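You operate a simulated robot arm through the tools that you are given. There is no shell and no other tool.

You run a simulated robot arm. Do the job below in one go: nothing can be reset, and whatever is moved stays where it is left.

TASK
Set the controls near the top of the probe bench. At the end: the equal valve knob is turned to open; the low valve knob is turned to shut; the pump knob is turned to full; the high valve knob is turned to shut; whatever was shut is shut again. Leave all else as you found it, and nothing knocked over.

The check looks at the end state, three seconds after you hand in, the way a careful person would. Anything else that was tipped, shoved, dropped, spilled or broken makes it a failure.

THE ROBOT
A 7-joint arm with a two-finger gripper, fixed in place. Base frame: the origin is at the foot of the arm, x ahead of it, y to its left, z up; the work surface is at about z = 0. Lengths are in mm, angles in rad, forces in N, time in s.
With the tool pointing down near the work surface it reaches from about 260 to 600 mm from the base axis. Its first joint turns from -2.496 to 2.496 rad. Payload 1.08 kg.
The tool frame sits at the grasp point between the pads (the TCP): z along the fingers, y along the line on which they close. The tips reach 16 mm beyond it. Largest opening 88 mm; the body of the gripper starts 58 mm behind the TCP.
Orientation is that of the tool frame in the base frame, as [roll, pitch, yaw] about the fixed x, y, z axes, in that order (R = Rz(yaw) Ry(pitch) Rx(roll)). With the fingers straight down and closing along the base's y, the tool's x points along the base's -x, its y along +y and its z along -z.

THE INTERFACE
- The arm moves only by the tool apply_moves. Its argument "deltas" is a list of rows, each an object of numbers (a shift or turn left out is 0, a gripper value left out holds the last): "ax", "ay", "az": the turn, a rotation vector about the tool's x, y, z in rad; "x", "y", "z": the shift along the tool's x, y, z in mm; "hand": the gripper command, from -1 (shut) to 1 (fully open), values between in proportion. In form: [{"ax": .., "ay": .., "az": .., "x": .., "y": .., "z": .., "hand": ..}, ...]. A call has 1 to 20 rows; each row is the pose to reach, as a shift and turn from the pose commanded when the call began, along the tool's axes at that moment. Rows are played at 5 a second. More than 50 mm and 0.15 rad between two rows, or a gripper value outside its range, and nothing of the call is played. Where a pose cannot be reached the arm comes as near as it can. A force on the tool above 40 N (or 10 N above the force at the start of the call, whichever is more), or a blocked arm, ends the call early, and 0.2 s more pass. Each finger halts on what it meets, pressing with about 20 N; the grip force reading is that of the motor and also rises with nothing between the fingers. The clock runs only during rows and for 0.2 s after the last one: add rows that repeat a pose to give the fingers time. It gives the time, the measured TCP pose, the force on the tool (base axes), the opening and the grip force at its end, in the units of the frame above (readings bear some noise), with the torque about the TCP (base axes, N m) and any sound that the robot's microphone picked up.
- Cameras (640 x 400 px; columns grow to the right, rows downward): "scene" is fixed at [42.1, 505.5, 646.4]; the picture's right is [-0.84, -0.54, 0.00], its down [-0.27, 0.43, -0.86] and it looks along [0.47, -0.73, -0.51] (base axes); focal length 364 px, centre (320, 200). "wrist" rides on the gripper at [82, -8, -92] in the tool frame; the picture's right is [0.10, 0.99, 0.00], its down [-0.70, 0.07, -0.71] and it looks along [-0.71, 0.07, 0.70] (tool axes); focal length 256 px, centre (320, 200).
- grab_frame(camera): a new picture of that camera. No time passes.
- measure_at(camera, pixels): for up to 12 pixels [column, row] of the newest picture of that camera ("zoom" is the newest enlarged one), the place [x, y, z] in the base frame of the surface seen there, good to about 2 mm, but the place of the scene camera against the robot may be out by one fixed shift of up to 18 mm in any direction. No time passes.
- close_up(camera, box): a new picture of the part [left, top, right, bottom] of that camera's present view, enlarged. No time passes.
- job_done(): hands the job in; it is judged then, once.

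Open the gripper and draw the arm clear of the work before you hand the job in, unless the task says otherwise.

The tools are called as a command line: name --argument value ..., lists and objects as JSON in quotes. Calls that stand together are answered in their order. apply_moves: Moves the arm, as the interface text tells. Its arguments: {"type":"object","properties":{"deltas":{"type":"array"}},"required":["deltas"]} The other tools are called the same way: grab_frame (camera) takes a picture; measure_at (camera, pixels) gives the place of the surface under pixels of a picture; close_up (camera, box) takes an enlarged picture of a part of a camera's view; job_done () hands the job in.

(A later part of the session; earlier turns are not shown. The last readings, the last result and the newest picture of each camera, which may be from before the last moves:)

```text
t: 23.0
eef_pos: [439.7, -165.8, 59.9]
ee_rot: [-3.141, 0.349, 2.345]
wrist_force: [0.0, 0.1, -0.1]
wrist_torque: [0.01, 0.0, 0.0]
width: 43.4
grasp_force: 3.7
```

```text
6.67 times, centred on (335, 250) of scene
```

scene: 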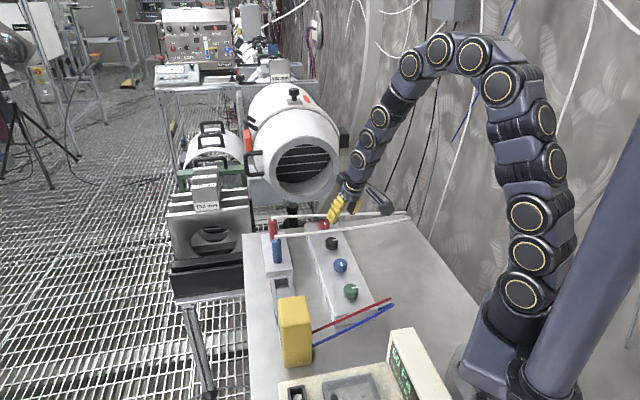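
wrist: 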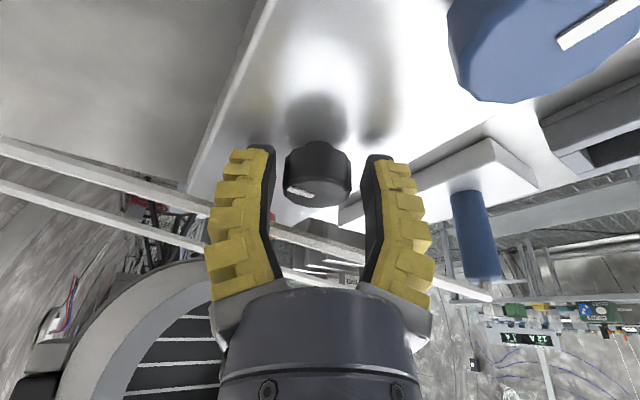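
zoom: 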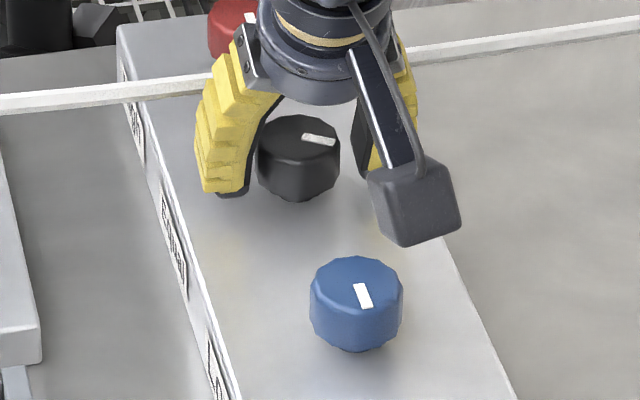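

The knob sits ~2 mm toward tool +y of centre. I measure its rim again from this view to fix the axis better.

close_up --camera "wrist" --box '[280, 120, 370, 190]'

```text
5.71 times, centred on (325, 155) of wrist
```

zoom: 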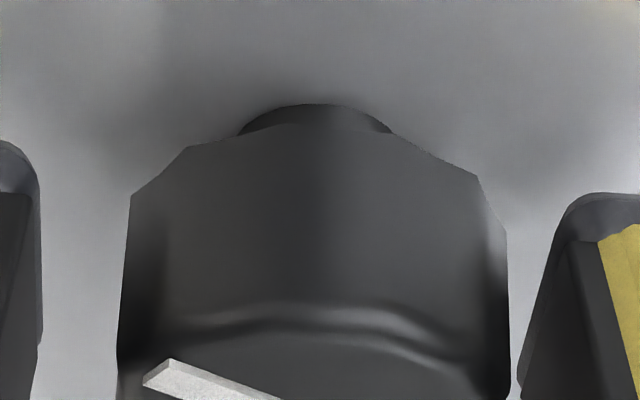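

The true axis matches my first estimate (440.4,-164.4), so I shift +1.85 mm in y and rotate the open gripper back counter-clockwise by 0.5 rad for a new stroke.

apply_moves --deltas '[{"y": 1.85, "x": -0.2}, {"y": 1.85, "x": -0.2, "ax": -0.043, "az": -0.1175}, {"y": 1.85, "x": -0.2, "ax": -0.0855, "az": -0.235}, {"y": 1.85, "x": -0.2, "ax": -0.128, "az": -0.3525}, {"y": 1.85, "x": -0.2, "ax": -0.171, "az": -0.47}, {"y": 1.85, "x": -0.2, "ax": -0.171, "az": -0.47}]'

close_up --camera "wrist" --box '[240, 100, 400, 220]'

```text
t: 24.4
eef_pos: [441.9, -163.9, 59.2]
ee_rot: [-3.14, 0.35, 2.847]
wrist_force: [0.6, -0.2, 0.2]
wrist_torque: [0.0, 0.01, 0.01]
width: 43.6
grasp_force: 3.3
```

```text
3.33 times, centred on (320, 160) of wrist
```

zoom: 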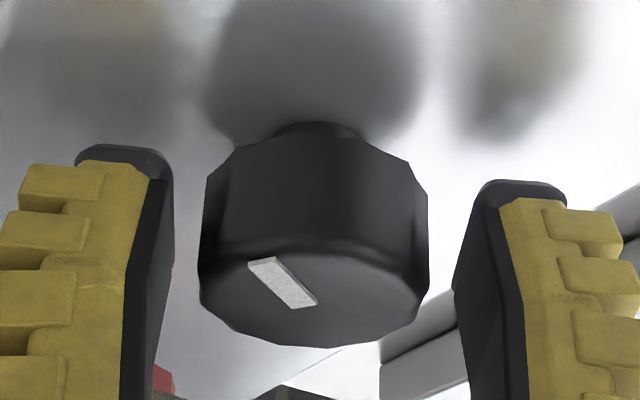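

Now the knob is centred and the pointer shows ~30° turned. I close and make the second clockwise stroke of 0.5 rad about the fixed axis.

apply_moves --deltas '[{"hand": -1}, {"hand": -1}, {"hand": -1}, {"ax": 0.0171, "az": 0.047}, {"ax": 0.0342, "az": 0.094}, {"ax": 0.0513, "az": 0.141}, {"ax": 0.0684, "az": 0.188}, {"ax": 0.0855, "az": 0.235}, {"ax": 0.1026, "az": 0.282}, {"ax": 0.1197, "az": 0.329}, {"ax": 0.1368, "az": 0.376}, {"ax": 0.1539, "az": 0.423}, {"ax": 0.171, "az": 0.47}, {"ax": 0.171, "az": 0.47}]'

close_up --camera "wrist" --box '[240, 100, 400, 220]'

close_up --camera "scene" --box '[280, 200, 400, 280]'

```text
t: 27.4
eef_pos: [439.6, -164.3, 59.8]
ee_rot: [-3.14, 0.345, 2.344]
wrist_force: [-16.5, -13.3, 12.2]
wrist_torque: [-0.26, 0.19, -0.05]
width: 27.7
grasp_force: 21.9
```

```text
3.33 times, centred on (320, 160) of wrist
```

zoom: 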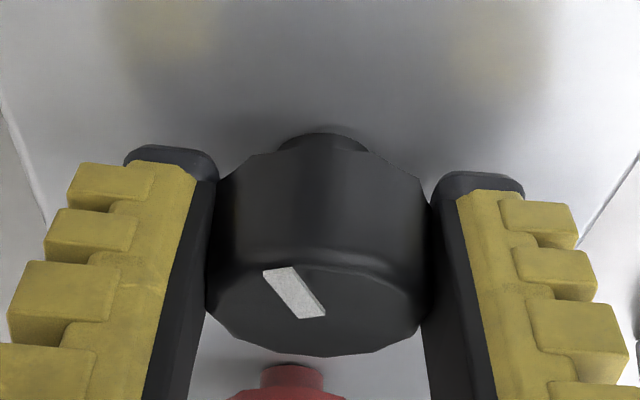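

```text
5.00 times, centred on (340, 240) of scene
```

zoom: 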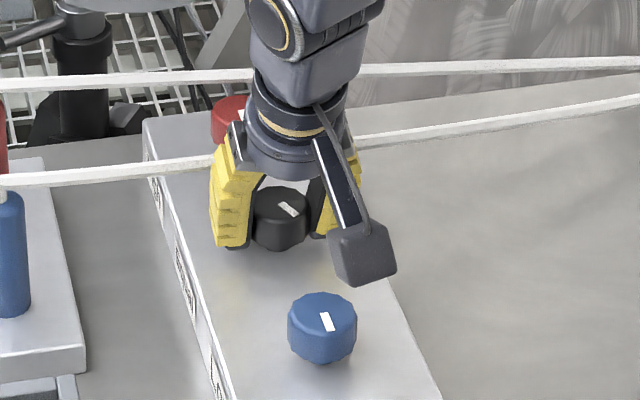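

The knob is ~58° turned now. I release, rotate the open gripper back and re-grasp for the last ~32°.

apply_moves --deltas '[{"hand": -0.12}, {"hand": -0.12}, {"hand": -0.12}, {"ax": -0.043, "az": -0.1175}, {"ax": -0.0855, "az": -0.235}, {"ax": -0.128, "az": -0.3525}, {"ax": -0.171, "az": -0.47}, {"ax": -0.171, "az": -0.47}]'

close_up --camera "wrist" --box '[240, 100, 400, 220]'

```text
t: 29.2
eef_pos: [441.2, -164.1, 59.0]
ee_rot: [-3.141, 0.349, 2.847]
wrist_force: [0.1, -0.3, 0.2]
wrist_torque: [-0.01, 0.0, 0.02]
width: 43.6
grasp_force: 3.9
```

```text
3.33 times, centred on (320, 160) of wrist
```

zoom: 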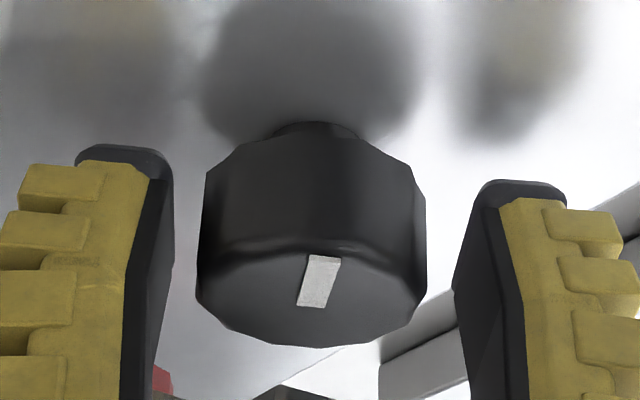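

I close and make the third clockwise stroke of 0.5 rad, then will inspect alignment with the blue knob's mark (which points along the block).

apply_moves --deltas '[{"hand": -1}, {"hand": -1}, {"hand": -1}, {"ax": 0.0171, "az": 0.047}, {"ax": 0.0342, "az": 0.094}, {"ax": 0.0513, "az": 0.141}, {"ax": 0.0684, "az": 0.188}, {"ax": 0.0855, "az": 0.235}, {"ax": 0.1026, "az": 0.282}, {"ax": 0.1197, "az": 0.329}, {"ax": 0.1368, "az": 0.376}, {"ax": 0.1539, "az": 0.423}, {"ax": 0.171, "az": 0.47}, {"ax": 0.171, "az": 0.47}]'

close_up --camera "wrist" --box '[240, 100, 400, 220]'

close_up --camera "scene" --box '[280, 200, 400, 280]'

```text
t: 32.2
eef_pos: [441.6, -165.0, 58.9]
ee_rot: [-3.141, 0.349, 2.344]
wrist_force: [-6.7, -21.5, 1.2]
wrist_torque: [0.1, 0.05, 0.24]
width: 27.8
grasp_force: 22.2
```

```text
3.33 times, centred on (320, 160) of wrist
```

zoom: 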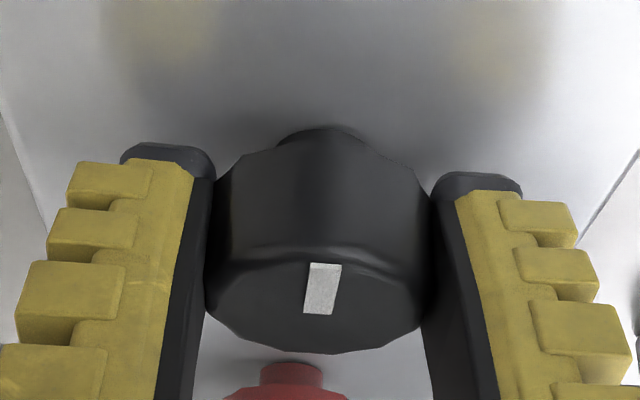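

```text
5.00 times, centred on (340, 240) of scene
```

zoom: 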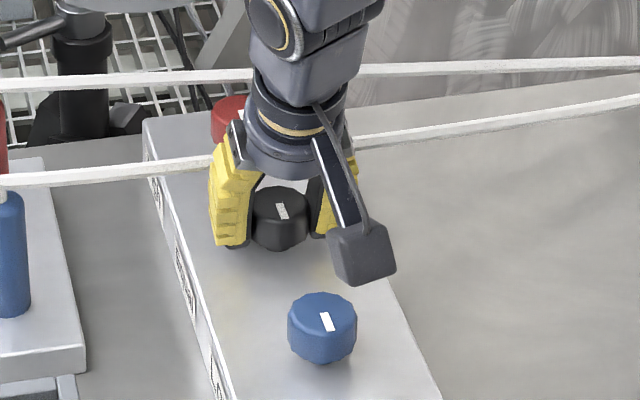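

Torque about z rose to 0.24 N·m and the mark lagged the fingers by ~5°, which suggests an end stop. I compare the black and blue pointer directions up close.

close_up --camera "scene" --box '[316, 232, 356, 282]'

apply_moves --deltas '[{"hand": -0.12}, {"hand": -0.12}, {"hand": -0.12}]'

close_up --camera "scene" --box '[316, 232, 356, 282]'

```text
8.00 times, centred on (336, 257) of scene
```

zoom: 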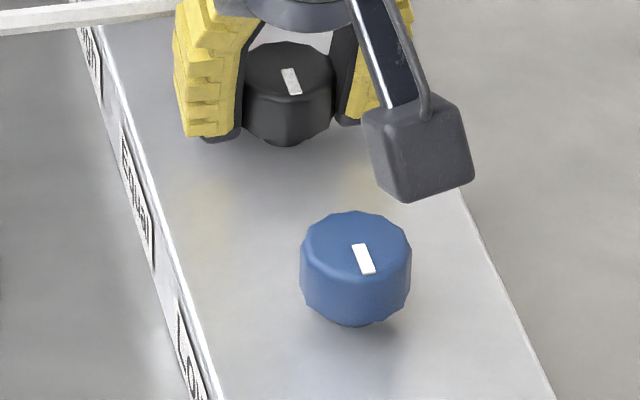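

```text
t: 33.0
eef_pos: [440.5, -163.8, 59.9]
ee_rot: [3.141, 0.348, 2.346]
wrist_force: [1.1, -0.4, 0.4]
wrist_torque: [0.0, 0.01, -0.01]
width: 43.8
grasp_force: 3.2
```

```text
8.00 times, centred on (336, 257) of scene
```

zoom: 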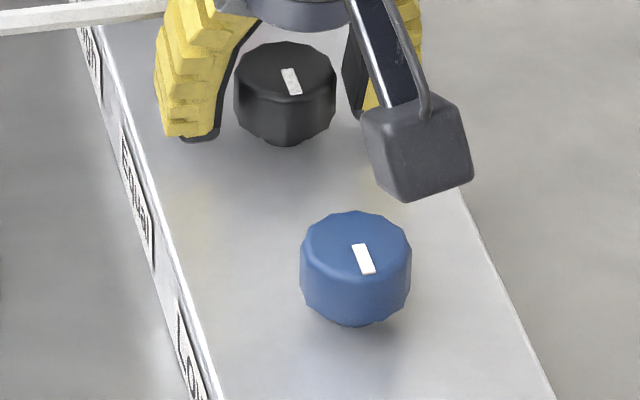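

The black pointer is now parallel to the blue one's original (both along the block), a 90° turn ending at a stop. I retreat along the tool axis, straighten the tool and move above the Low (blue) knob.

apply_moves --deltas '[{"z": -10}, {"z": -35}, {"z": -70}, {"z": -100}]'

apply_moves --deltas '[{"ay": 0.12}, {"ay": 0.24}, {"ay": 0.349}, {"ay": 0.349}]'

apply_moves --deltas '[{"x": 11, "az": 0.127}, {"x": 22, "az": 0.254}, {"x": 33, "az": 0.381}, {"x": 44, "az": 0.508}, {"x": 55.1, "y": -0.5, "az": 0.635}, {"x": 55.1, "y": -0.5, "az": 0.635}]'

grab_frame --camera "wrist"

grab_frame --camera "scene"

```text
t: 34.0
eef_pos: [416.5, -139.8, 153.5]
ee_rot: [-3.141, 0.35, 2.347]
wrist_force: [-0.6, 0.1, 0.0]
wrist_torque: [-0.01, 0.01, -0.01]
width: 43.5
grasp_force: 3.4
```

```text
t: 35.0
eef_pos: [417.1, -140.2, 152.8]
ee_rot: [3.14, 0.001, 2.346]
wrist_force: [-0.1, -0.7, -0.3]
wrist_torque: [0.01, -0.03, 0.01]
width: 43.5
grasp_force: 3.5
```

```text
t: 36.4
eef_pos: [377.8, -101.9, 153.8]
ee_rot: [3.142, 0.002, 1.708]
wrist_force: [-0.2, 0.4, -0.1]
wrist_torque: [-0.03, 0.0, -0.01]
width: 43.7
grasp_force: 3.6
```

```text
taken
```

wrist: 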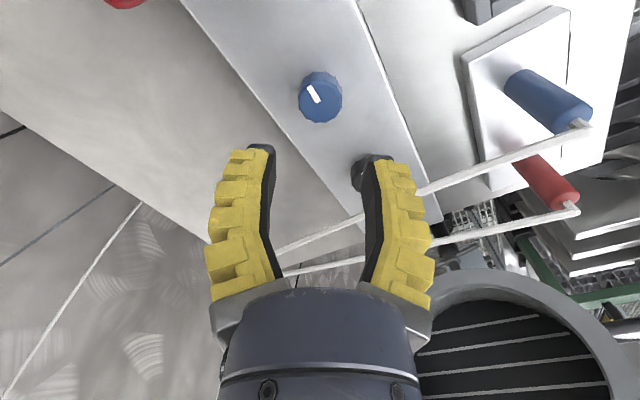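

```text
taken
```

scene: 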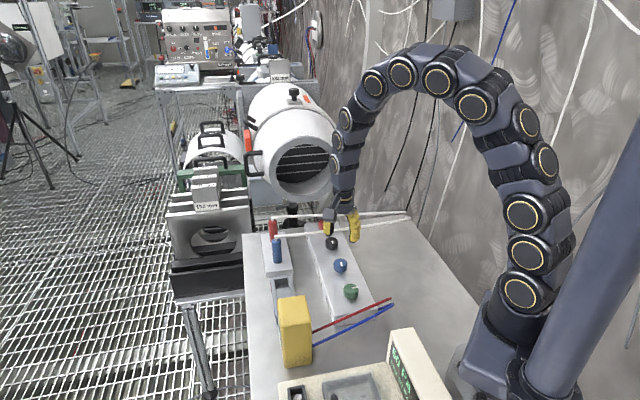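

The blue knob is at (320,97), right where the tool axis projects. I zoom in to refine the centre.

close_up --camera "wrist" --box '[280, 60, 360, 130]'

```text
5.71 times, centred on (320, 95) of wrist
```

zoom: 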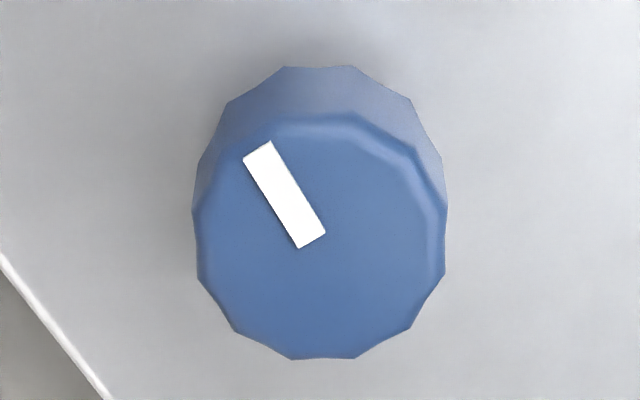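

measure_at --camera "zoom" --pixels '[[196, 240], [442, 240], [320, 354], [320, 122], [235, 322], [410, 322], [225, 160], [415, 160], [320, 240], [330, 35], [60, 100], [500, 350]]'

```text
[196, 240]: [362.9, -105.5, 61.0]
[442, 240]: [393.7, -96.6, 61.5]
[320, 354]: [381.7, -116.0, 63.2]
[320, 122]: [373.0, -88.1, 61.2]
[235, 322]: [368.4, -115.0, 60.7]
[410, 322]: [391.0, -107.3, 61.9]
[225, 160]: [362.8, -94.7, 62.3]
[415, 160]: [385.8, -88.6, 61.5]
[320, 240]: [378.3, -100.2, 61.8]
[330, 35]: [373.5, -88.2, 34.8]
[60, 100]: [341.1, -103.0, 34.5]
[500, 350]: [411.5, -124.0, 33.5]
```

Centre ≈ (377.5,-101.5), matching the TCP. I descend 98 mm to z≈55 and look before closing.

apply_moves --deltas '[{"z": 30, "hand": -0.12}, {"z": 60}, {"z": 80}, {"z": 90}, {"z": 98}, {"z": 98}]'

close_up --camera "wrist" --box '[220, 80, 420, 230]'

```text
t: 37.8
eef_pos: [377.3, -101.9, 56.1]
ee_rot: [-3.141, 0.001, 1.71]
wrist_force: [0.2, -0.4, 0.4]
wrist_torque: [0.0, -0.02, 0.0]
width: 43.3
grasp_force: 3.1
```

```text
2.67 times, centred on (320, 155) of wrist
```

zoom: 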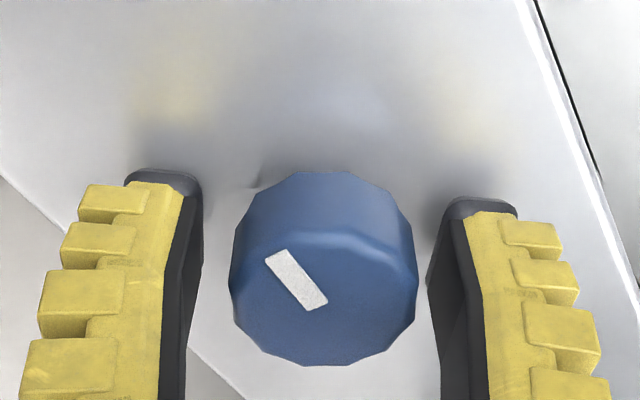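

The knob is ~0.8 mm to the +y side. I shift, close and try a first counter-clockwise 0.3 rad (toward the pointer's away position).

apply_moves --deltas '[{"y": 0.8}, {"y": 0.8, "hand": -1}, {"y": 0.8, "hand": -1}, {"y": 0.8, "hand": -1}, {"y": 0.8, "az": -0.06}, {"y": 0.8, "az": -0.12}, {"y": 0.8, "az": -0.18}, {"y": 0.8, "az": -0.24}, {"y": 0.8, "az": -0.3}, {"y": 0.8, "az": -0.3}]'

close_up --camera "wrist" --box '[220, 80, 420, 230]'

```text
t: 40.0
eef_pos: [378.1, -102.2, 55.1]
ee_rot: [-3.141, 0.001, 2.013]
wrist_force: [-20.2, -18.9, 13.7]
wrist_torque: [-0.32, 0.28, 0.01]
width: 27.9
grasp_force: 21.6
```

```text
2.67 times, centred on (320, 155) of wrist
```

zoom: 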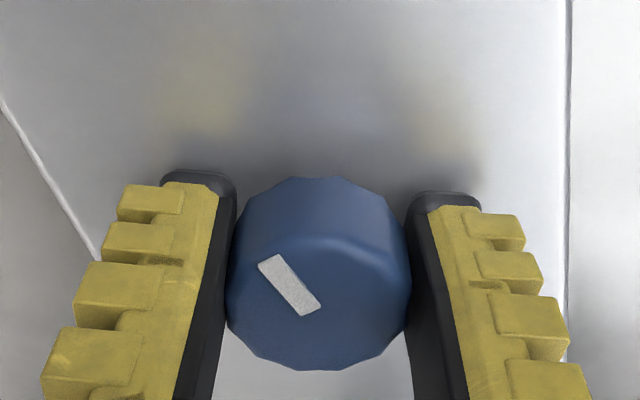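

The knob follows. I continue counter-clockwise another 0.9 rad with a small side-force relief.

apply_moves --deltas '[{"y": -0.5}, {"y": -0.6, "az": -0.08}, {"y": -0.6, "az": -0.16}, {"y": -0.6, "az": -0.24}, {"y": -0.6, "az": -0.32}, {"y": -0.6, "az": -0.4}, {"y": -0.6, "az": -0.48}, {"y": -0.6, "az": -0.56}, {"y": -0.6, "az": -0.64}, {"y": -0.6, "az": -0.72}, {"y": -0.6, "az": -0.8}, {"y": -0.6, "az": -0.88}, {"y": -0.6, "az": -0.96}, {"y": -0.6, "az": -0.96}]'

close_up --camera "wrist" --box '[220, 80, 420, 230]'

close_up --camera "scene" --box '[300, 220, 400, 310]'

```text
t: 43.0
eef_pos: [378.6, -101.4, 56.7]
ee_rot: [-3.141, 0.001, 2.972]
wrist_force: [-9.4, -32.7, -16.4]
wrist_torque: [0.31, 0.09, 0.02]
width: 27.4
grasp_force: 22.0
```

```text
2.67 times, centred on (320, 155) of wrist
```

zoom: 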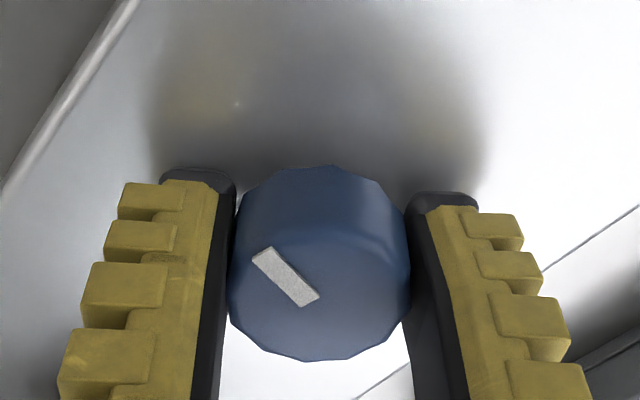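

```text
4.44 times, centred on (350, 265) of scene
```

zoom: 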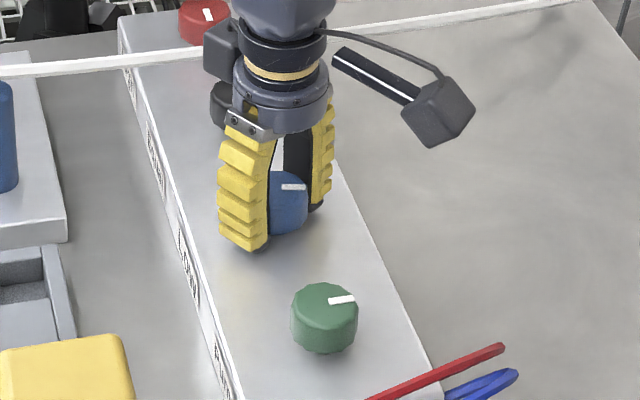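

72° so far. I relieve the side force (−34 N along tool y) before the final 18°.

apply_moves --deltas '[{"y": -0.5, "z": 0.2}, {"y": -1.0, "z": 0.4}, {"y": -1.0, "z": 0.4}]'

```text
t: 43.8
eef_pos: [377.2, -101.7, 56.0]
ee_rot: [-3.141, -0.002, 2.973]
wrist_force: [-11.1, -20.6, 4.6]
wrist_torque: [-0.03, 0.0, 0.0]
width: 27.4
grasp_force: 22.2
```

Force is down to ~24 N. I turn the remaining ~0.33 rad in fine steps, watching for the stop.

apply_moves --deltas '[{"y": -0.3, "az": -0.05}, {"y": -0.4, "az": -0.1}, {"y": -0.5, "az": -0.15}, {"y": -0.5, "az": -0.2}, {"y": -0.5, "az": -0.25}, {"y": -0.5, "az": -0.29}, {"y": -0.5, "az": -0.33}, {"y": -0.5, "az": -0.33}]'

close_up --camera "wrist" --box '[220, 80, 420, 230]'

close_up --camera "scene" --box '[320, 245, 380, 305]'

```text
t: 45.6
eef_pos: [379.1, -102.9, 54.7]
ee_rot: [3.141, 0.0, -2.981]
wrist_force: [-5.2, 0.1, 1.1]
wrist_torque: [0.0, 0.04, -0.33]
width: 25.9
grasp_force: 22.1
```

```text
2.67 times, centred on (320, 155) of wrist
```

zoom: 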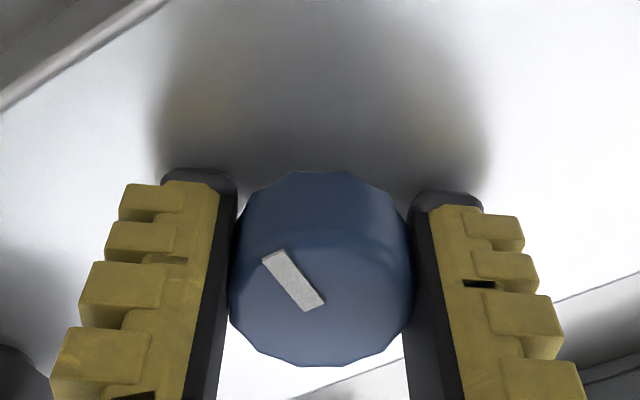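

```text
6.67 times, centred on (350, 275) of scene
```

zoom: 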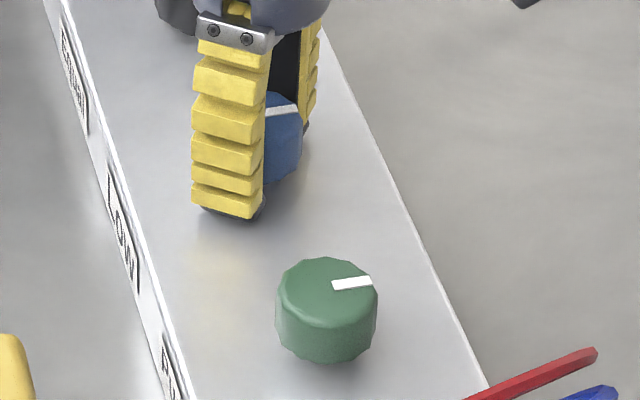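

Torque −0.33 N·m shows the stop is reached, and the blue mark is now parallel to the green's. I open, retreat straight up, and verify from above.

apply_moves --deltas '[{"hand": -0.12}, {"hand": -0.12}, {"hand": -0.12}, {"z": -20}, {"z": -50}, {"z": -95}]'

close_up --camera "scene" --box '[300, 215, 380, 310]'

grab_frame --camera "wrist"

```text
t: 47.0
eef_pos: [378.8, -104.5, 149.2]
ee_rot: [3.14, -0.003, -2.983]
wrist_force: [1.1, -0.6, -0.2]
wrist_torque: [-0.01, -0.02, 0.01]
width: 43.3
grasp_force: 3.8
```

```text
4.21 times, centred on (340, 262) of scene
```

zoom: 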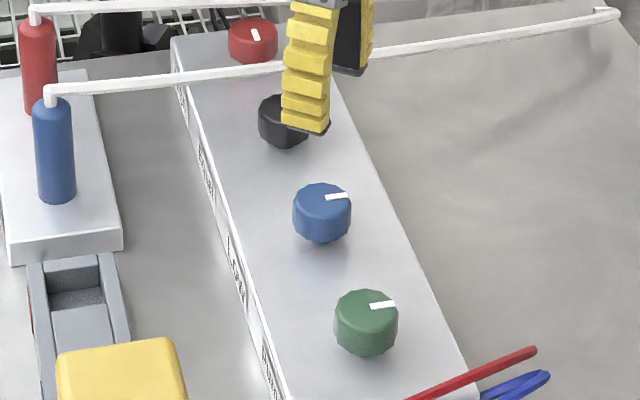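

```text
taken
```

wrist: 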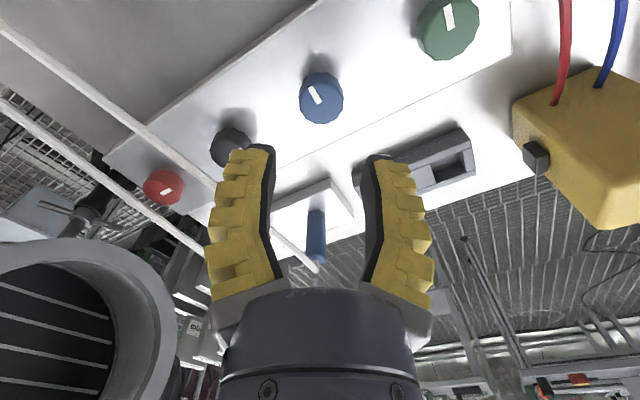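

Blue now points away like green: shut position reached at its stop. Next the High (red) knob: I rise, move to a hover 150 mm back along a 30°-tilted approach axis, first un-tilted.

apply_moves --deltas '[{"z": -20, "x": -5, "y": -6, "az": 0.1, "hand": -0.2}, {"z": -39.4, "x": -14, "y": -15, "az": 0.23}, {"z": -39.4, "x": -23, "y": -25, "az": 0.36}, {"z": -39.4, "x": -32, "y": -35, "az": 0.49}, {"z": -39.4, "x": -41, "y": -45, "az": 0.62}, {"z": -39.4, "x": -50, "y": -55, "az": 0.75}, {"z": -39.4, "x": -58, "y": -65, "az": 0.88}, {"z": -39.4, "x": -67.2, "y": -73.7, "az": 1.0}, {"z": -39.4, "x": -67.2, "y": -73.7, "az": 1.086}, {"z": -39.4, "x": -67.2, "y": -73.7, "az": 1.086}]'

apply_moves --deltas '[{"ay": -0.13}, {"ay": -0.26}, {"ay": -0.39}, {"ay": -0.5236}, {"ay": -0.5236}]'

grab_frame --camera "wrist"

grab_frame --camera "scene"

```text
t: 49.2
eef_pos: [455.7, -164.3, 188.6]
ee_rot: [3.141, -0.001, 2.214]
wrist_force: [0.0, 0.0, 0.1]
wrist_torque: [0.0, -0.02, 0.0]
width: 40.2
grasp_force: 3.8
```

```text
t: 50.4
eef_pos: [456.0, -165.7, 190.7]
ee_rot: [3.139, 0.524, 2.213]
wrist_force: [0.2, -0.1, 0.0]
wrist_torque: [0.06, 0.02, -0.02]
width: 39.9
grasp_force: 3.2
```

```text
taken
```

wrist: 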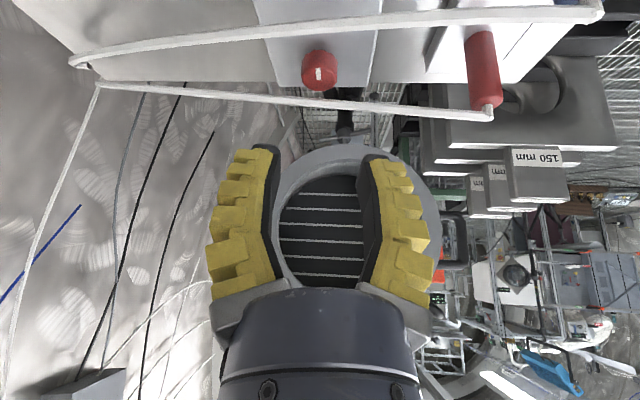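

```text
taken
```

scene: 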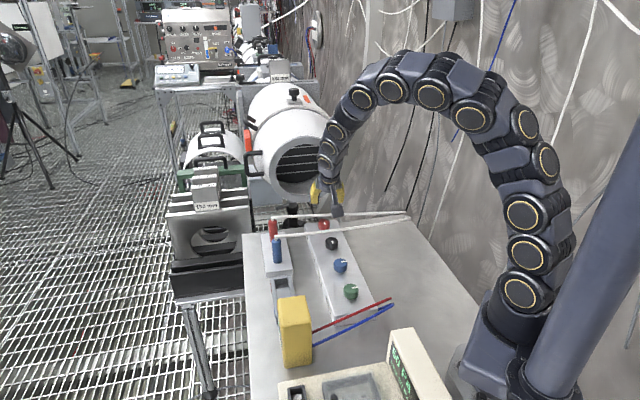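

The red knob at (320,70) lies between the two tubes as seen from the tool. I zoom to refine its centre and the near red tube's position.

close_up --camera "wrist" --box '[260, 10, 380, 130]'

```text
3.33 times, centred on (320, 70) of wrist
```

zoom: 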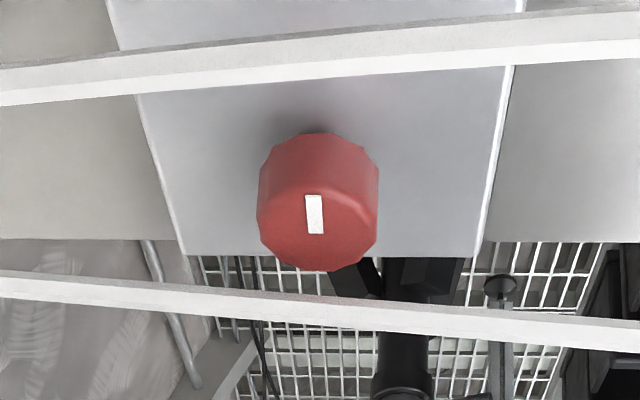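

measure_at --camera "zoom" --pixels '[[260, 228], [374, 228], [330, 268], [313, 192], [316, 230], [268, 165], [372, 172], [100, 287], [200, 297], [300, 306], [400, 316], [320, 72]]'

measure_at --camera "zoom" --pixels '[[250, 296], [300, 300], [350, 305], [300, 313], [350, 318], [250, 308], [200, 70], [450, 48], [320, 62], [320, 80], [200, 200], [430, 200]]'

```text
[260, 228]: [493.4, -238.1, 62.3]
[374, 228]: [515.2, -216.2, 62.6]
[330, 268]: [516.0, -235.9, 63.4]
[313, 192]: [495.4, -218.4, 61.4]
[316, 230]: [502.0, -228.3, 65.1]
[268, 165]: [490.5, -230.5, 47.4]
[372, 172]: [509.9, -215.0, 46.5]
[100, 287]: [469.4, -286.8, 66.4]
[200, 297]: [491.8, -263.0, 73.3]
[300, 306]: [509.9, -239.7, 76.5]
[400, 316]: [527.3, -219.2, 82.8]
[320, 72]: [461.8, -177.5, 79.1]
```

```text
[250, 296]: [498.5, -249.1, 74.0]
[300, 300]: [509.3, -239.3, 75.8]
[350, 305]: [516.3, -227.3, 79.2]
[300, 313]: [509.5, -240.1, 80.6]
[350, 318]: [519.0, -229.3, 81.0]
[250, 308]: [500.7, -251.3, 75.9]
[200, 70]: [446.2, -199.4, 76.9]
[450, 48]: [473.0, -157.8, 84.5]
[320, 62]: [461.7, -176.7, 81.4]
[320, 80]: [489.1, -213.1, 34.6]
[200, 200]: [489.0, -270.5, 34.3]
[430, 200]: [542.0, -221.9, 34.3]
```

Red centre ≈ (503.5,-227.3), tube near edge ≈ 12.5 mm from the axis at z≈77. I advance along the tilted axis part-way (100 of 149 mm) and check clearances.

apply_moves --deltas '[{"x": 0.5, "y": 0.3, "z": 30}, {"x": 1.0, "y": 0.5, "z": 60}, {"x": 1.7, "y": 0.8, "z": 85}, {"x": 1.7, "y": 0.8, "z": 100}, {"x": 1.7, "y": 0.8, "z": 100}]'

grab_frame --camera "wrist"

close_up --camera "scene" --box '[250, 150, 420, 270]'

```text
t: 51.6
eef_pos: [485.7, -203.9, 102.3]
ee_rot: [-3.14, 0.525, 2.215]
wrist_force: [0.9, 0.0, -0.5]
wrist_torque: [0.0, 0.0, 0.05]
width: 40.3
grasp_force: 3.1
```

```text
taken
```

wrist: 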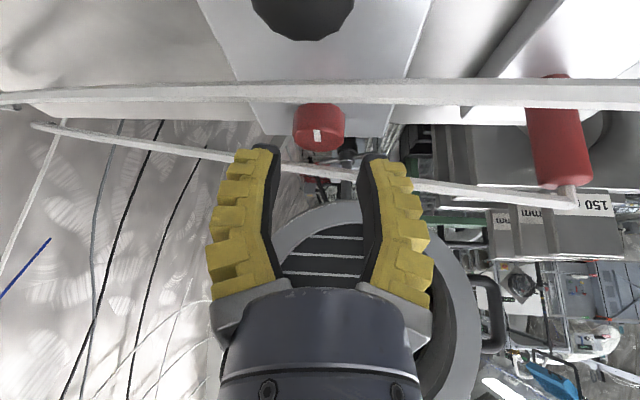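

```text
3.33 times, centred on (335, 210) of scene
```

zoom: 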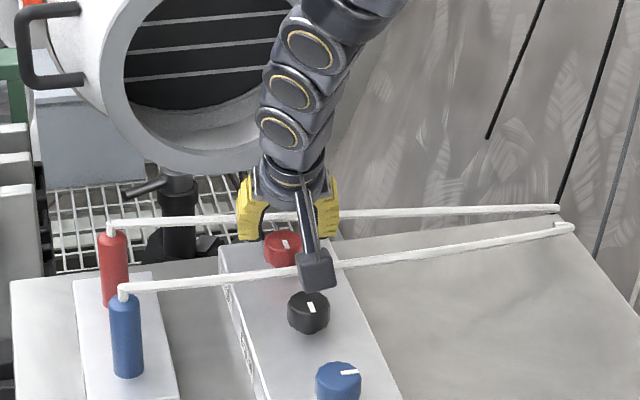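

Clearances look fine: the red tube passes beyond the fingers and the blue tube well in front of the camera bracket. I advance the remaining 49 mm in small steps.

apply_moves --deltas '[{"z": 10}, {"z": 20}, {"z": 30}, {"z": 30}]'

grab_frame --camera "wrist"

close_up --camera "scene" --box '[280, 180, 380, 260]'

```text
t: 52.6
eef_pos: [496.2, -216.1, 76.7]
ee_rot: [3.14, 0.524, 2.216]
wrist_force: [-0.8, 0.4, 0.4]
wrist_torque: [0.0, -0.02, -0.01]
width: 40.0
grasp_force: 3.1
```

```text
taken
```

wrist: 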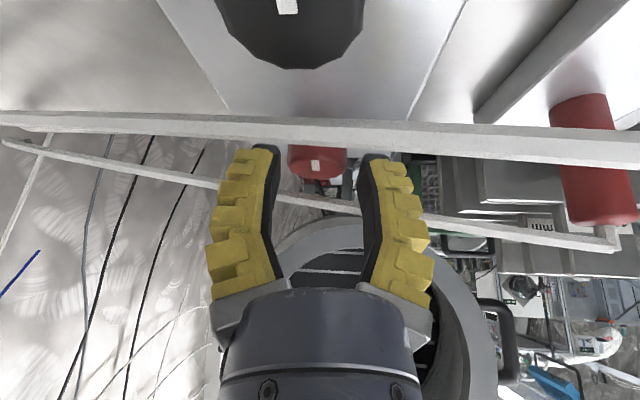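

```text
5.00 times, centred on (330, 220) of scene
```

zoom: 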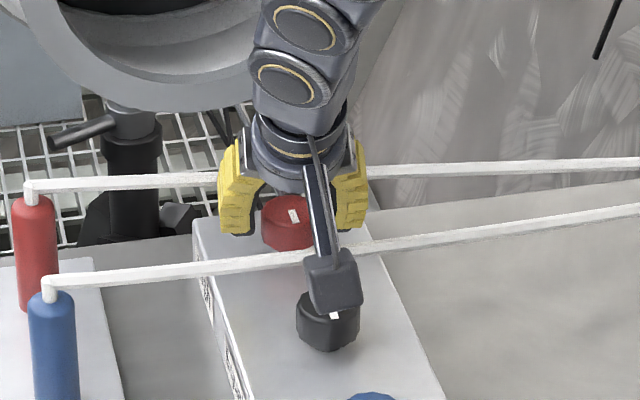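

Everything is clear; the knob is visible between the fingertips at (317,162). I advance the last 19 mm.

apply_moves --deltas '[{"z": 6}, {"z": 12}, {"z": 16}, {"z": 19.4}, {"z": 19.4}]'

grab_frame --camera "wrist"

close_up --camera "scene" --box '[290, 190, 370, 250]'

```text
t: 53.8
eef_pos: [500.8, -222.9, 60.4]
ee_rot: [3.141, 0.524, 2.216]
wrist_force: [0.8, 0.5, -0.3]
wrist_torque: [0.0, 0.02, -0.01]
width: 40.3
grasp_force: 3.8
```

```text
taken
```

wrist: 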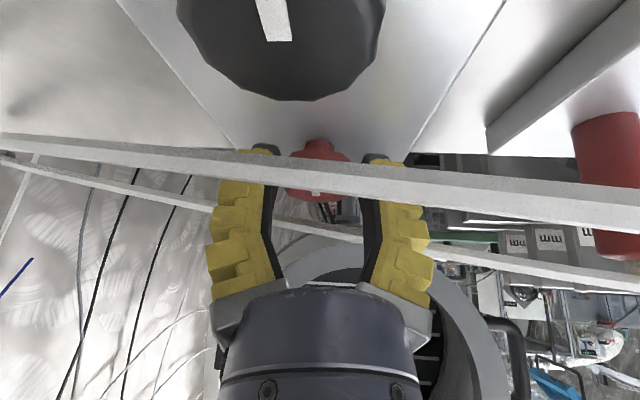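

```text
6.67 times, centred on (330, 220) of scene
```

zoom: 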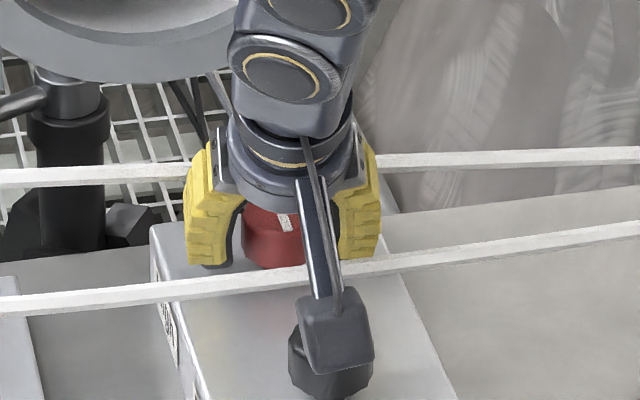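

Positioned around the red knob with no contact force. I zoom in on the gaps before closing.

close_up --camera "wrist" --box '[240, 120, 400, 240]'

```text
3.33 times, centred on (320, 180) of wrist
```

zoom: 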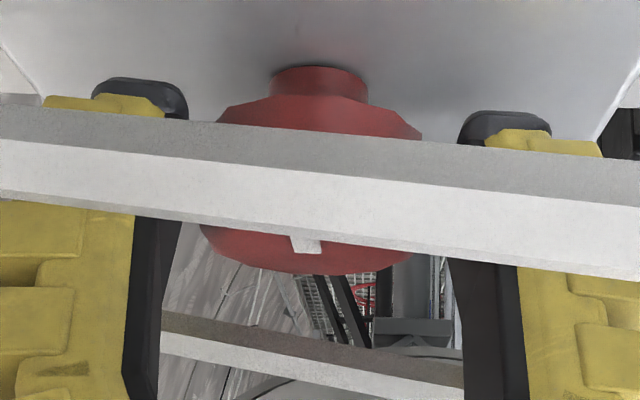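

The knob is centred between the tips. I close and turn counter-clockwise about the knob's vertical axis by 0.21 rad first.

apply_moves --deltas '[{"hand": -1}, {"hand": -1}, {"hand": -1}, {"ax": -0.035, "az": -0.0606, "y": -0.35}, {"ax": -0.07, "az": -0.1212, "y": -0.7, "x": -0.04}, {"ax": -0.105, "az": -0.1819, "y": -1.04, "x": -0.1, "z": 0.06}, {"ax": -0.105, "az": -0.1819, "y": -1.04, "x": -0.1, "z": 0.06}]'

close_up --camera "wrist" --box '[240, 120, 400, 240]'

close_up --camera "scene" --box '[290, 190, 370, 250]'

```text
t: 55.4
eef_pos: [499.3, -223.9, 60.4]
ee_rot: [-3.14, 0.525, 2.424]
wrist_force: [-11.3, -9.8, 10.8]
wrist_torque: [-0.03, 0.07, -0.11]
width: 26.6
grasp_force: 21.7
```

```text
3.33 times, centred on (320, 180) of wrist
```

zoom: 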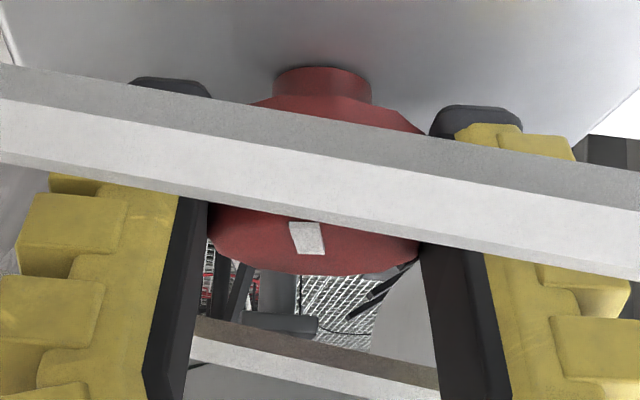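

```text
6.67 times, centred on (330, 220) of scene
```

zoom: 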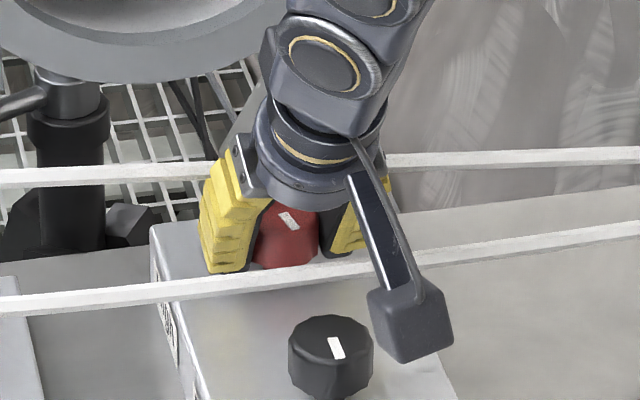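

The red knob follows with the expected motion. I continue another 0.28 rad about the axis.

apply_moves --deltas '[{"ax": -0.035, "az": -0.0606, "y": -0.35}, {"ax": -0.07, "az": -0.1212, "y": -0.7, "x": -0.04}, {"ax": -0.105, "az": -0.1819, "y": -1.04, "x": -0.1, "z": 0.06}, {"ax": -0.14, "az": -0.2425, "y": -1.38, "x": -0.17, "z": 0.1}, {"ax": -0.14, "az": -0.2425, "y": -1.38, "x": -0.17, "z": 0.1}]'

close_up --camera "wrist" --box '[240, 120, 400, 240]'

close_up --camera "scene" --box '[290, 190, 370, 250]'

```text
t: 56.6
eef_pos: [500.2, -226.6, 59.7]
ee_rot: [-3.141, 0.523, 2.702]
wrist_force: [-16.8, -19.4, 6.6]
wrist_torque: [-0.18, 0.07, -0.16]
width: 27.1
grasp_force: 21.7
```

```text
3.33 times, centred on (320, 180) of wrist
```

zoom: 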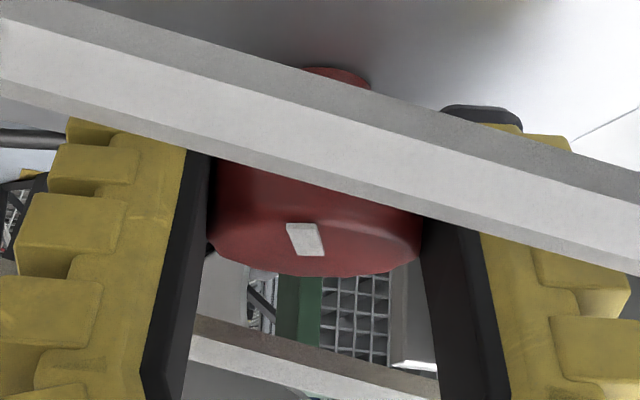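

```text
6.67 times, centred on (330, 220) of scene
```

zoom: 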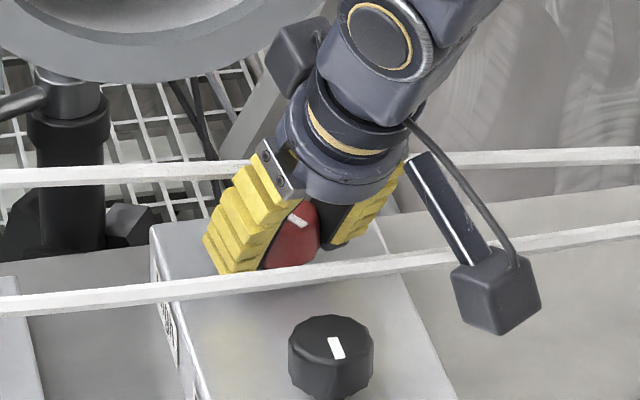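

28° done. I open, swing the gripper back clockwise by 0.49 rad about the same axis, and check the gaps.

apply_moves --deltas '[{"hand": -0.22}, {"hand": -0.22}, {"hand": -0.22}, {"ax": 0.06, "az": 0.104, "y": 0.6, "x": -0.03}, {"ax": 0.12, "az": 0.208, "y": 1.19, "x": -0.12, "z": 0.07}, {"ax": 0.18, "az": 0.312, "y": 1.76, "x": -0.28, "z": 0.16}, {"ax": 0.245, "az": 0.424, "y": 2.35, "x": -0.51, "z": 0.29}, {"ax": 0.245, "az": 0.424, "y": 2.35, "x": -0.51, "z": 0.29}]'

close_up --camera "wrist" --box '[240, 120, 400, 240]'

close_up --camera "scene" --box '[290, 190, 370, 250]'

```text
t: 58.4
eef_pos: [500.9, -222.9, 60.1]
ee_rot: [3.14, 0.525, 2.213]
wrist_force: [-0.1, -0.1, 0.3]
wrist_torque: [0.01, -0.02, -0.02]
width: 39.4
grasp_force: 3.5
```

```text
3.33 times, centred on (320, 180) of wrist
```

zoom: 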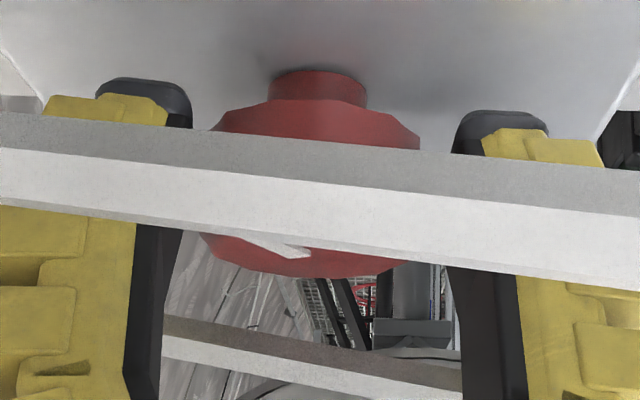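

```text
6.67 times, centred on (330, 220) of scene
```

zoom: 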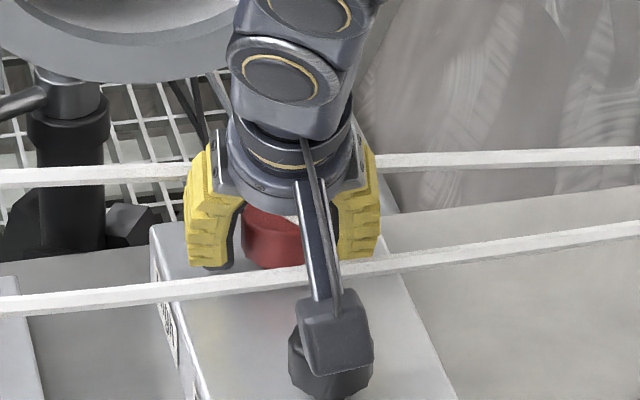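

Back in position and the knob stayed turned. Second counter-clockwise stroke of 0.49 rad.

apply_moves --deltas '[{"hand": -1}, {"hand": -1}, {"hand": -1}, {"ax": -0.035, "az": -0.0606, "y": -0.35}, {"ax": -0.07, "az": -0.1212, "y": -0.7, "x": -0.04}, {"ax": -0.105, "az": -0.1819, "y": -1.04, "x": -0.1, "z": 0.06}, {"ax": -0.14, "az": -0.2425, "y": -1.38, "x": -0.17, "z": 0.1}, {"ax": -0.175, "az": -0.3031, "y": -1.71, "x": -0.26, "z": 0.15}, {"ax": -0.21, "az": -0.3637, "y": -2.04, "x": -0.37, "z": 0.22}, {"ax": -0.245, "az": -0.4243, "y": -2.35, "x": -0.51, "z": 0.29}, {"ax": -0.245, "az": -0.4243, "y": -2.35, "x": -0.51, "z": 0.29}]'

close_up --camera "wrist" --box '[240, 120, 400, 240]'

close_up --camera "scene" --box '[290, 190, 370, 250]'

```text
t: 60.8
eef_pos: [498.1, -226.9, 58.2]
ee_rot: [-3.142, 0.525, 2.702]
wrist_force: [-16.9, -19.8, 1.6]
wrist_torque: [-0.09, 0.01, -0.2]
width: 26.9
grasp_force: 22.2
```

```text
3.33 times, centred on (320, 180) of wrist
```

zoom: 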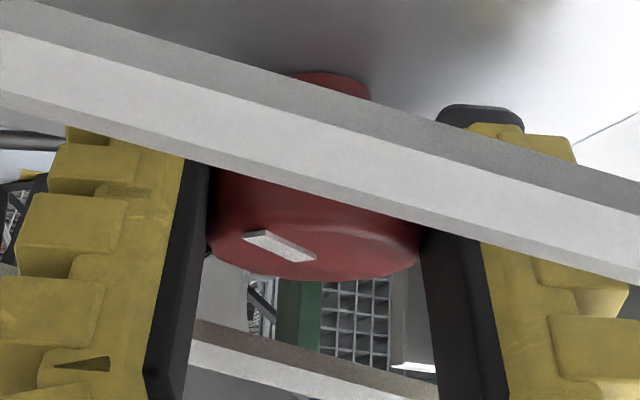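

```text
6.67 times, centred on (330, 220) of scene
```

zoom: 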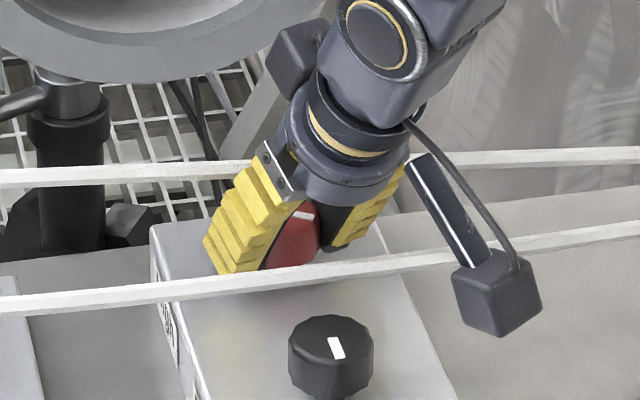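

Two strokes done (~56°). I release and swing back for the third.

apply_moves --deltas '[{"hand": -0.22}, {"hand": -0.22}, {"hand": -0.22}, {"ax": 0.06, "az": 0.104, "y": 0.6, "x": -0.03}, {"ax": 0.12, "az": 0.208, "y": 1.19, "x": -0.12, "z": 0.07}, {"ax": 0.18, "az": 0.312, "y": 1.76, "x": -0.28, "z": 0.16}, {"ax": 0.245, "az": 0.424, "y": 2.35, "x": -0.51, "z": 0.29}, {"ax": 0.245, "az": 0.424, "y": 2.35, "x": -0.51, "z": 0.29}]'

close_up --camera "wrist" --box '[240, 120, 400, 240]'

```text
t: 62.6
eef_pos: [502.4, -222.4, 59.2]
ee_rot: [-3.141, 0.525, 2.216]
wrist_force: [-0.7, -0.3, 0.6]
wrist_torque: [-0.01, 0.03, -0.01]
width: 38.9
grasp_force: 3.2
```

```text
3.33 times, centred on (320, 180) of wrist
```

zoom: 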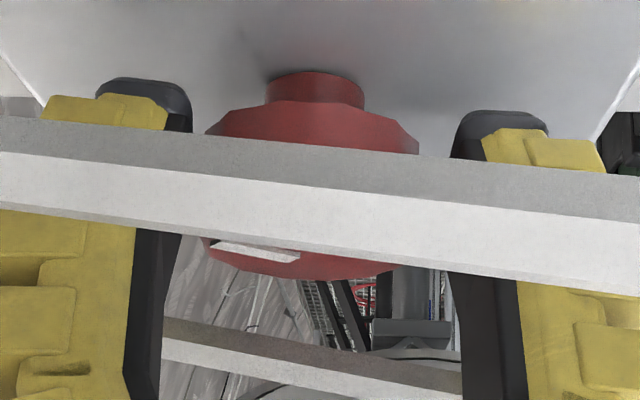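

Third counter-clockwise stroke, 0.49 rad, then I'll creep to the stop.

apply_moves --deltas '[{"hand": -1}, {"hand": -1}, {"hand": -1}, {"ax": -0.035, "az": -0.0606, "y": -0.35}, {"ax": -0.07, "az": -0.1212, "y": -0.7, "x": -0.04}, {"ax": -0.105, "az": -0.1819, "y": -1.04, "x": -0.1, "z": 0.06}, {"ax": -0.14, "az": -0.2425, "y": -1.38, "x": -0.17, "z": 0.1}, {"ax": -0.175, "az": -0.3031, "y": -1.71, "x": -0.26, "z": 0.15}, {"ax": -0.21, "az": -0.3637, "y": -2.04, "x": -0.37, "z": 0.22}, {"ax": -0.245, "az": -0.4243, "y": -2.35, "x": -0.51, "z": 0.29}, {"ax": -0.245, "az": -0.4243, "y": -2.35, "x": -0.51, "z": 0.29}]'

close_up --camera "wrist" --box '[240, 120, 400, 240]'

close_up --camera "scene" --box '[300, 200, 370, 300]'

```text
t: 65.0
eef_pos: [498.1, -226.7, 60.1]
ee_rot: [-3.141, 0.522, 2.703]
wrist_force: [-17.9, -17.3, -1.6]
wrist_torque: [-0.11, 0.02, -0.18]
width: 26.0
grasp_force: 21.9
```

```text
3.33 times, centred on (320, 180) of wrist
```

zoom: 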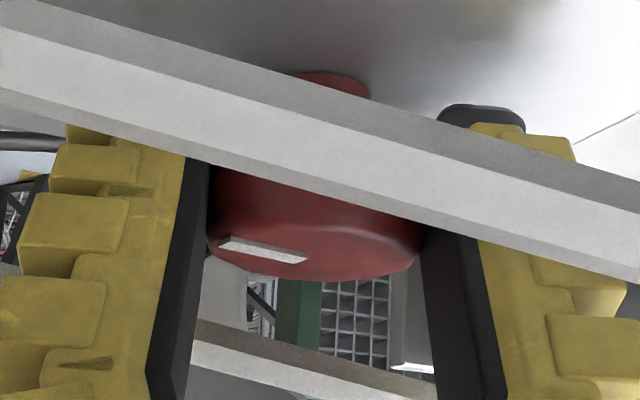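

```text
4.00 times, centred on (335, 250) of scene
```

zoom: 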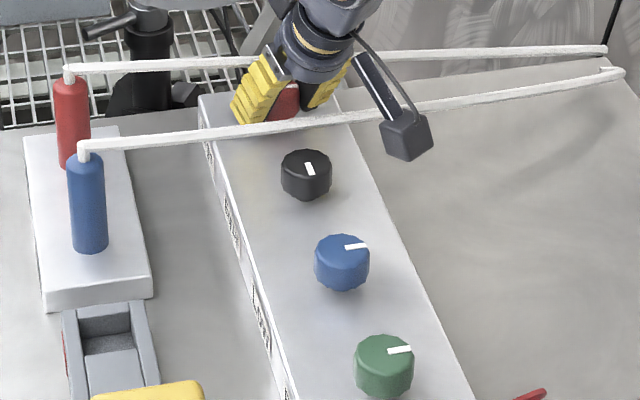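

The knob is at ~84° by the gripper angle. I creep 0.13 rad more to reach the stop, watching torque.

apply_moves --deltas '[{"ax": -0.02, "az": -0.0346, "y": -0.2}, {"ax": -0.035, "az": -0.0606, "y": -0.35}, {"ax": -0.05, "az": -0.0866, "y": -0.5, "x": -0.02}, {"ax": -0.065, "az": -0.1126, "y": -0.65, "x": -0.04, "z": 0.02}, {"ax": -0.065, "az": -0.1126, "y": -0.65, "x": -0.04, "z": 0.02}]'

close_up --camera "wrist" --box '[240, 120, 400, 240]'

close_up --camera "scene" --box '[300, 200, 360, 250]'

```text
t: 66.2
eef_pos: [498.7, -227.8, 59.7]
ee_rot: [-3.139, 0.524, 2.836]
wrist_force: [-9.8, -21.7, -6.3]
wrist_torque: [0.02, -0.08, -0.22]
width: 26.8
grasp_force: 22.1
```

```text
3.33 times, centred on (320, 180) of wrist
```

zoom: 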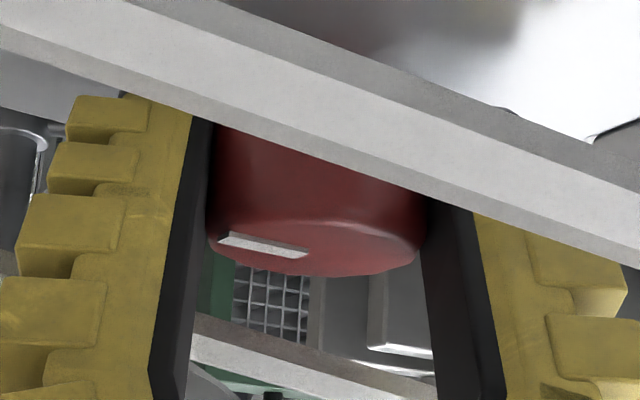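

```text
8.00 times, centred on (330, 225) of scene
```

zoom: 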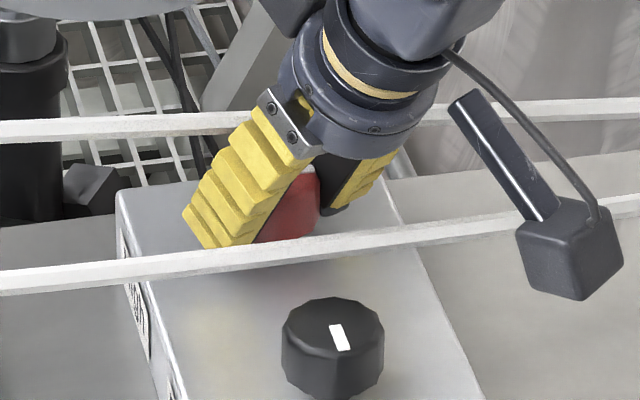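

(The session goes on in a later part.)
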